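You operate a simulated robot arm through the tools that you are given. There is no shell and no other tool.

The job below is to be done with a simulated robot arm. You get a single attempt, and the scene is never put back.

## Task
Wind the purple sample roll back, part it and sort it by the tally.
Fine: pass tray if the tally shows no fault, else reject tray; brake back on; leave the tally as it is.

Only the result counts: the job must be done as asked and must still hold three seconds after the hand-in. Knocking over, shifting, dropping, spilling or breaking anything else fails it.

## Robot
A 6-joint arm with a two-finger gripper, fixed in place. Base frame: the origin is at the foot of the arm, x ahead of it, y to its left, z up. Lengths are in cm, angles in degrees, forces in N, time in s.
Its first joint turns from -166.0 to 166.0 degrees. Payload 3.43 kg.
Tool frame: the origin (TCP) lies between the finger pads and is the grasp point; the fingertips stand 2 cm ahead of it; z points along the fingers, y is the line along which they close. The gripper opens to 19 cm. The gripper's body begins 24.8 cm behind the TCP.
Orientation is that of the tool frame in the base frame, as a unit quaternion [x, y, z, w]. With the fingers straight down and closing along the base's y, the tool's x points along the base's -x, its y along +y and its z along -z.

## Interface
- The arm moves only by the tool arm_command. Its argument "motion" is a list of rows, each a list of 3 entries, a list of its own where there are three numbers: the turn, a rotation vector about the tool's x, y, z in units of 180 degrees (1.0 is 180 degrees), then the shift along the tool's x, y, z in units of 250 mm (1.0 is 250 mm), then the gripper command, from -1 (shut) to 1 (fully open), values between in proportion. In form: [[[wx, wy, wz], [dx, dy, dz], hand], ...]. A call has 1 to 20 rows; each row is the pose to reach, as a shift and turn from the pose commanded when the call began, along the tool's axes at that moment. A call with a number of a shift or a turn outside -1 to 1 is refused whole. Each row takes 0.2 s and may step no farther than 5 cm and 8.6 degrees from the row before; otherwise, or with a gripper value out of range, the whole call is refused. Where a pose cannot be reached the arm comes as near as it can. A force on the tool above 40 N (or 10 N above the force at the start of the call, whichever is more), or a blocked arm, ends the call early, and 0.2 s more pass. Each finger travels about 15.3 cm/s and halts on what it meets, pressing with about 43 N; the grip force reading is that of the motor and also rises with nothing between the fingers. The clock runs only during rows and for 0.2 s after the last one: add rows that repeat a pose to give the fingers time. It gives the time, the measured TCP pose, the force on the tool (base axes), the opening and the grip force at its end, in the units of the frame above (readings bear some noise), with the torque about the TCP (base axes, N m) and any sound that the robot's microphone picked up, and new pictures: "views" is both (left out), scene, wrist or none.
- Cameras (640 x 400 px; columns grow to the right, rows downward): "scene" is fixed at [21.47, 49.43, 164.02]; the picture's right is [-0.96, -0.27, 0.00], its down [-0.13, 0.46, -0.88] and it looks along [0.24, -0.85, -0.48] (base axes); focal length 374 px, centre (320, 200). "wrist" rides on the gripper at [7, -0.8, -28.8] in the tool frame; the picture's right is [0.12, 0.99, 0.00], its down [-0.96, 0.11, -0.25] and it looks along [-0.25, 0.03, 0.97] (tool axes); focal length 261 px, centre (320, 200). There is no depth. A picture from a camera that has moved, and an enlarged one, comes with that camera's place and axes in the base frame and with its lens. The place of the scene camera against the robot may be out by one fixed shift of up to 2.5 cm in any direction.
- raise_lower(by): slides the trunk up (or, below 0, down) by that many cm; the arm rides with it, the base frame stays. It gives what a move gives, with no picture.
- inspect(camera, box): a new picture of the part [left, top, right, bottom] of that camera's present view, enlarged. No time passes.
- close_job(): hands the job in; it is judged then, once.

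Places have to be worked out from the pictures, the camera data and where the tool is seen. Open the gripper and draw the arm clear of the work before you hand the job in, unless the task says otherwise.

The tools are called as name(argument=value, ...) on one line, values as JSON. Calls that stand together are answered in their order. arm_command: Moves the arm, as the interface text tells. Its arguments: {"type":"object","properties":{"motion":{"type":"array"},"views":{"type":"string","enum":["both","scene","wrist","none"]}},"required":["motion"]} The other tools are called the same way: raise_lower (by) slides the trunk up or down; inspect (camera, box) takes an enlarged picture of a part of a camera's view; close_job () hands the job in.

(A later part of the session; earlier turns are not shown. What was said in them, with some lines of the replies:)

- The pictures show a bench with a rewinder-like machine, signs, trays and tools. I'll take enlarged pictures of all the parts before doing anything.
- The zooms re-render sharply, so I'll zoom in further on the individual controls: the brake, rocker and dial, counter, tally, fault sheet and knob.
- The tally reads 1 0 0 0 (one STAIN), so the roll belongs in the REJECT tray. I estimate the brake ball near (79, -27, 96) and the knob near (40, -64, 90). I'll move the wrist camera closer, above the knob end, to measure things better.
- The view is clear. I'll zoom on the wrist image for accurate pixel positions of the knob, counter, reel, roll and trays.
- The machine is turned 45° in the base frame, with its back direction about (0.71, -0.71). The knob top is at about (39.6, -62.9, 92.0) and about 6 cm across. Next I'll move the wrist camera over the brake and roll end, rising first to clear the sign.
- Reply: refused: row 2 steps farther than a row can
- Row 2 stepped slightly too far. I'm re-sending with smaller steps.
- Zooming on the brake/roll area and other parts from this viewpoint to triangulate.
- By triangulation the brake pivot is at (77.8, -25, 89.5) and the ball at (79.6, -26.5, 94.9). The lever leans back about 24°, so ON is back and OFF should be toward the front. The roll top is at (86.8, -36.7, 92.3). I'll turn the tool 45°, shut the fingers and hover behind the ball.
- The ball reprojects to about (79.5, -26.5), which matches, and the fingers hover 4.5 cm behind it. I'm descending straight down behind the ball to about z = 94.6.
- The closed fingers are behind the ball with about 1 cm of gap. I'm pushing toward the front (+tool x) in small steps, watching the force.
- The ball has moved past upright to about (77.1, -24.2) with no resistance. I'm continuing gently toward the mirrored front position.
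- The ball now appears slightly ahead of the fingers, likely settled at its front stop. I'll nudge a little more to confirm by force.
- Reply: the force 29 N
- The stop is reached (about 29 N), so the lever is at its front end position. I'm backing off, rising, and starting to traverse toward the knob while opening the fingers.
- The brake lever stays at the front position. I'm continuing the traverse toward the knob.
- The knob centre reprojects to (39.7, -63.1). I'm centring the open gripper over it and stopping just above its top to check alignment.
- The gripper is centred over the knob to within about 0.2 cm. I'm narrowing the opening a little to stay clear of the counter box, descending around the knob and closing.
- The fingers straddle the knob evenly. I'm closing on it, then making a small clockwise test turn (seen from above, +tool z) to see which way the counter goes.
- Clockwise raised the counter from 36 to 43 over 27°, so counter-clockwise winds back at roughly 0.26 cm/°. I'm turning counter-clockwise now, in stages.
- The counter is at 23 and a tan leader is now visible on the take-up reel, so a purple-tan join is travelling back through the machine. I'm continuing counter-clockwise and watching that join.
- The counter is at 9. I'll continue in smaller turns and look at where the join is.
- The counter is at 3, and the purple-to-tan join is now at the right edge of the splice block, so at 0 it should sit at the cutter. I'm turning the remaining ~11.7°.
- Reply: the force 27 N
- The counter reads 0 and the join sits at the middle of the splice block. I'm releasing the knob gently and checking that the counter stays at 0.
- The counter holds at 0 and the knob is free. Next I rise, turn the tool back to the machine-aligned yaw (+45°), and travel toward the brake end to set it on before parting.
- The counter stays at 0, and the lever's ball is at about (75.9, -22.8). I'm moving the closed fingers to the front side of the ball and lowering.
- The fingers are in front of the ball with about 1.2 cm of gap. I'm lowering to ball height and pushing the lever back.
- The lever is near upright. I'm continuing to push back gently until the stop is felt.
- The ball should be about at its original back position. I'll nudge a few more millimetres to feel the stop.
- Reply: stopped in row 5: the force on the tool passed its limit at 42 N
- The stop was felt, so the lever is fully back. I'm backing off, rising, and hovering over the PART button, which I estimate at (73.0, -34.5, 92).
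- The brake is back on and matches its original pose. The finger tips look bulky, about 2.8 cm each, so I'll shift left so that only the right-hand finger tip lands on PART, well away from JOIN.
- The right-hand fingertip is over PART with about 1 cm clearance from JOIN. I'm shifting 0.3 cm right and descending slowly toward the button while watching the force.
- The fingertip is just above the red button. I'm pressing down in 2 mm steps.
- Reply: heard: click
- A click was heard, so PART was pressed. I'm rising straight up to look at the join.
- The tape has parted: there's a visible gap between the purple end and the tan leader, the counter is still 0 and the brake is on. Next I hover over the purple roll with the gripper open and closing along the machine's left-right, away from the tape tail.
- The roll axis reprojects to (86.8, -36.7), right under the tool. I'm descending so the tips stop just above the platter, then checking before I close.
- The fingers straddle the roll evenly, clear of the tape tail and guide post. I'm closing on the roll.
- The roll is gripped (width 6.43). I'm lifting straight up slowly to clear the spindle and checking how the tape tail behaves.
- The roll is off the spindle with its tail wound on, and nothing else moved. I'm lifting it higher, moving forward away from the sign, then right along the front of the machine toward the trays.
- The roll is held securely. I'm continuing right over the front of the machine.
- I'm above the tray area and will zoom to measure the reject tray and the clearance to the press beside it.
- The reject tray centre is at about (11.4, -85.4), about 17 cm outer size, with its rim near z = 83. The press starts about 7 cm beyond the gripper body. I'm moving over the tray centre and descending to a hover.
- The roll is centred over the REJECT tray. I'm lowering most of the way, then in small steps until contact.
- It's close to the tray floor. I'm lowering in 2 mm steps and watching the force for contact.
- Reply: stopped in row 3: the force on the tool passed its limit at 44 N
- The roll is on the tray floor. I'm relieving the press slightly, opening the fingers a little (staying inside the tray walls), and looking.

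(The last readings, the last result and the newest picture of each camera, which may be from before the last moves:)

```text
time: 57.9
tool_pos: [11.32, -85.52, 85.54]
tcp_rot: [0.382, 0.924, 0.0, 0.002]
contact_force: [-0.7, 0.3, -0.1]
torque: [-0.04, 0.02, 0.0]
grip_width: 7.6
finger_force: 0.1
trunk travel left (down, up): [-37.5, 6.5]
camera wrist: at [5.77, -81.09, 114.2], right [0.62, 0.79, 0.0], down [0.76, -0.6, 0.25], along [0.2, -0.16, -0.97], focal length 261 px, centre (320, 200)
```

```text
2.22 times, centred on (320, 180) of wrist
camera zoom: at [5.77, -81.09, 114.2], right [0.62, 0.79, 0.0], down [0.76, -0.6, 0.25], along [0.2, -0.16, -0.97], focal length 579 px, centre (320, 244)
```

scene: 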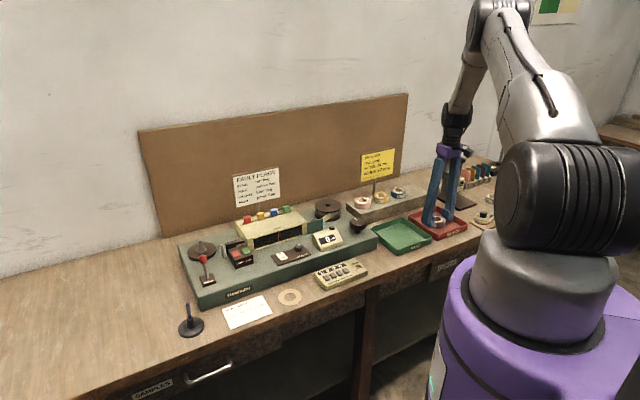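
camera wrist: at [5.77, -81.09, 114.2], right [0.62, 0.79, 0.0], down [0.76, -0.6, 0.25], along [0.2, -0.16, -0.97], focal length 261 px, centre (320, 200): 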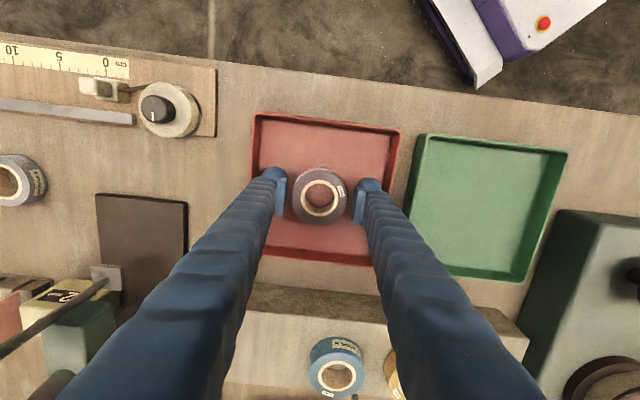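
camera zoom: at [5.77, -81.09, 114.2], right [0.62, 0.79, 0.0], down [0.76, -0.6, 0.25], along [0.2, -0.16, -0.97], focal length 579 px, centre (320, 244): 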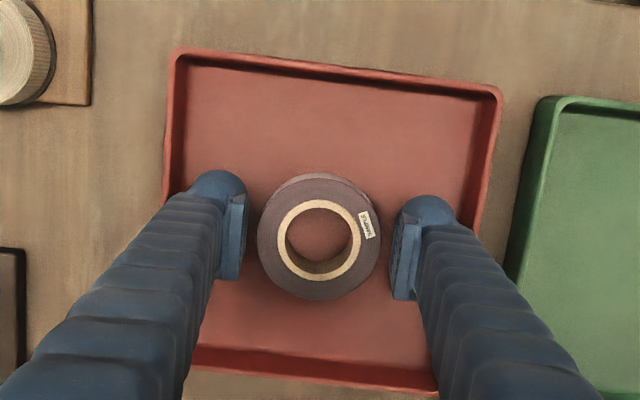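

The roll is released and lying flat in the REJECT tray. I'm rising straight up and drawing clear.

arm_command(motion=[[[0, 0, 0], [0, 0, -0.1], -0.2], [[0, 0, 0], [0, 0, -0.26], -0.2], [[0, 0, 0], [0, 0, -0.44], -0.2], [[0, 0, 0], [0, 0, -0.62], -0.2], [[0, 0, 0], [0, 0, -0.8], -0.2], [[0, 0, 0], [0, 0, -0.98], 0.2], [[0, 0, 0], [0.1, 0.1, -1], 0.6], [[0, 0, 0], [0.2, 0.2, -1], 1], [[0, 0, 0], [0.3, 0.3, -1], 1], [[0, 0, 0], [0.3, 0.3, -1], 1]], views="both")

inspect(camera="scene", box=[385, 150, 505, 260])

inspect(camera="scene", box=[170, 190, 390, 320])

inspect(camera="scene", box=[180, 230, 260, 295])

inspect(camera="scene", box=[308, 255, 372, 295])

```text
time: 60.1
tool_pos: [11.48, -74.79, 110.53]
tcp_rot: [0.382, 0.924, -0.001, 0.002]
contact_force: [-0.4, 0.2, -0.3]
torque: [-0.04, 0.02, 0.0]
grip_width: 18.97
finger_force: 0.1
trunk travel left (down, up): [-37.5, 6.5]
camera wrist: at [5.72, -70.29, 139.2], right [0.62, 0.79, 0.0], down [0.76, -0.6, 0.25], along [0.2, -0.16, -0.97], focal length 261 px, centre (320, 200)
```

scene: 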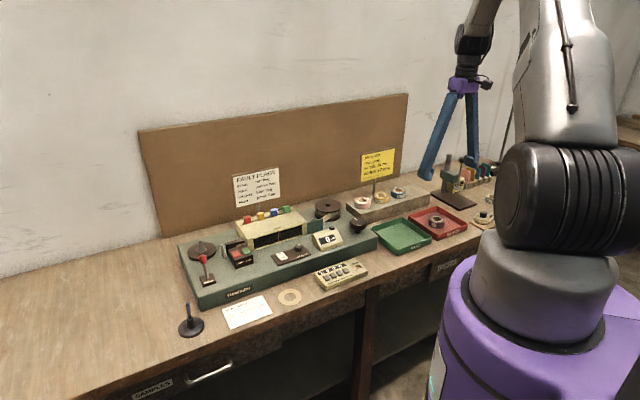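
wrist: 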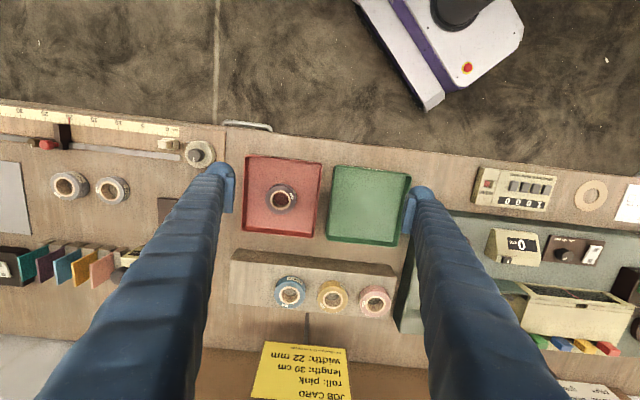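

```text
3.64 times, centred on (445, 205) of scene
camera zoom: at [21.47, 49.43, 164.02], right [-0.96, -0.27, 0.0], down [-0.13, 0.46, -0.88], along [0.24, -0.85, -0.48], focal length 1361 px, centre (-134, 182)
```

zoom: 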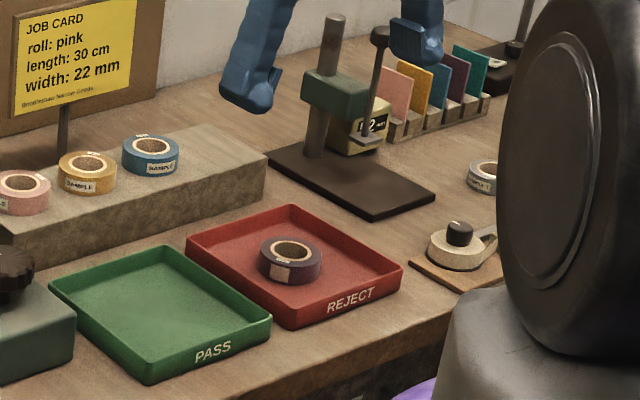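

```text
2.91 times, centred on (280, 255) of scene
camera zoom: at [21.47, 49.43, 164.02], right [-0.96, -0.27, 0.0], down [-0.13, 0.46, -0.88], along [0.24, -0.85, -0.48], focal length 1089 px, centre (436, 40)
```

zoom: 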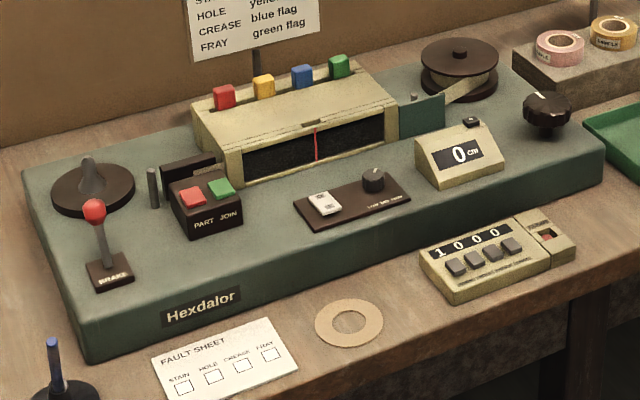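

```text
6.15 times, centred on (220, 262) of scene
camera zoom: at [21.47, 49.43, 164.02], right [-0.96, -0.27, 0.0], down [-0.13, 0.46, -0.88], along [0.24, -0.85, -0.48], focal length 2303 px, centre (935, -185)
```

zoom: 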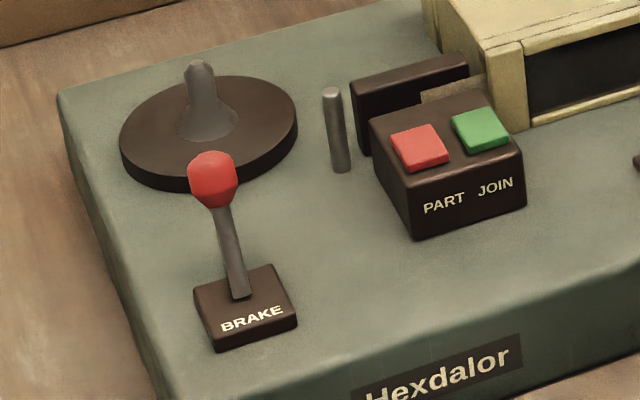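

```text
10.00 times, centred on (340, 275) of scene
camera zoom: at [21.47, 49.43, 164.02], right [-0.96, -0.27, 0.0], down [-0.13, 0.46, -0.88], along [0.24, -0.85, -0.48], focal length 3743 px, centre (120, -550)
```

zoom: 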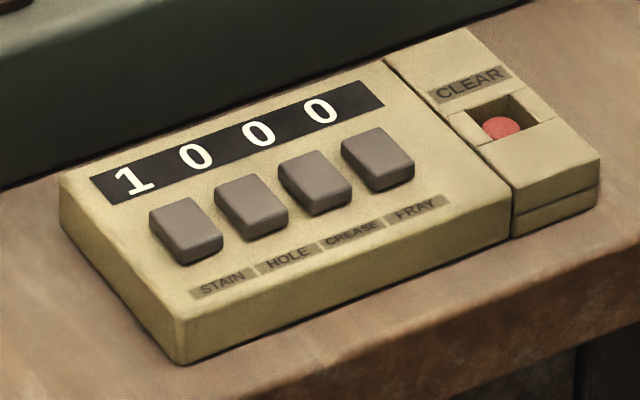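

The purple roll lies flat in the REJECT tray and the counter reads 0. The tape is parted, the brake lever is back in its original ON pose, and the tally still shows 1 0 0 0. The gripper is open and clear, so I'm handing in the job.

close_job()

```text
The job is handed in.
```

The purple sample roll is wound back, parted and lying flat in the REJECT tray. The tally shows 1 0 0 0, which is one stain, so it could not go in the pass tray.

- **Winding:** I released the brake and turned the hand knob until the counter went from 36 cm to 0. My first small test turn went the wrong way and took it to 43 before I reversed.
- **Parting:** I pressed PART with the join at the splice block and heard a click. There is a visible gap between the purple end and the tan leader.
- **Brake:** I pushed it fully back on before parting. The lever is in the same position as at the start.
- **Tally:** I did not touch it, and it still reads 1 0 0 0.

Nothing else looked moved in the last pictures. The gripper is open and clear of the work, and the job is handed in.
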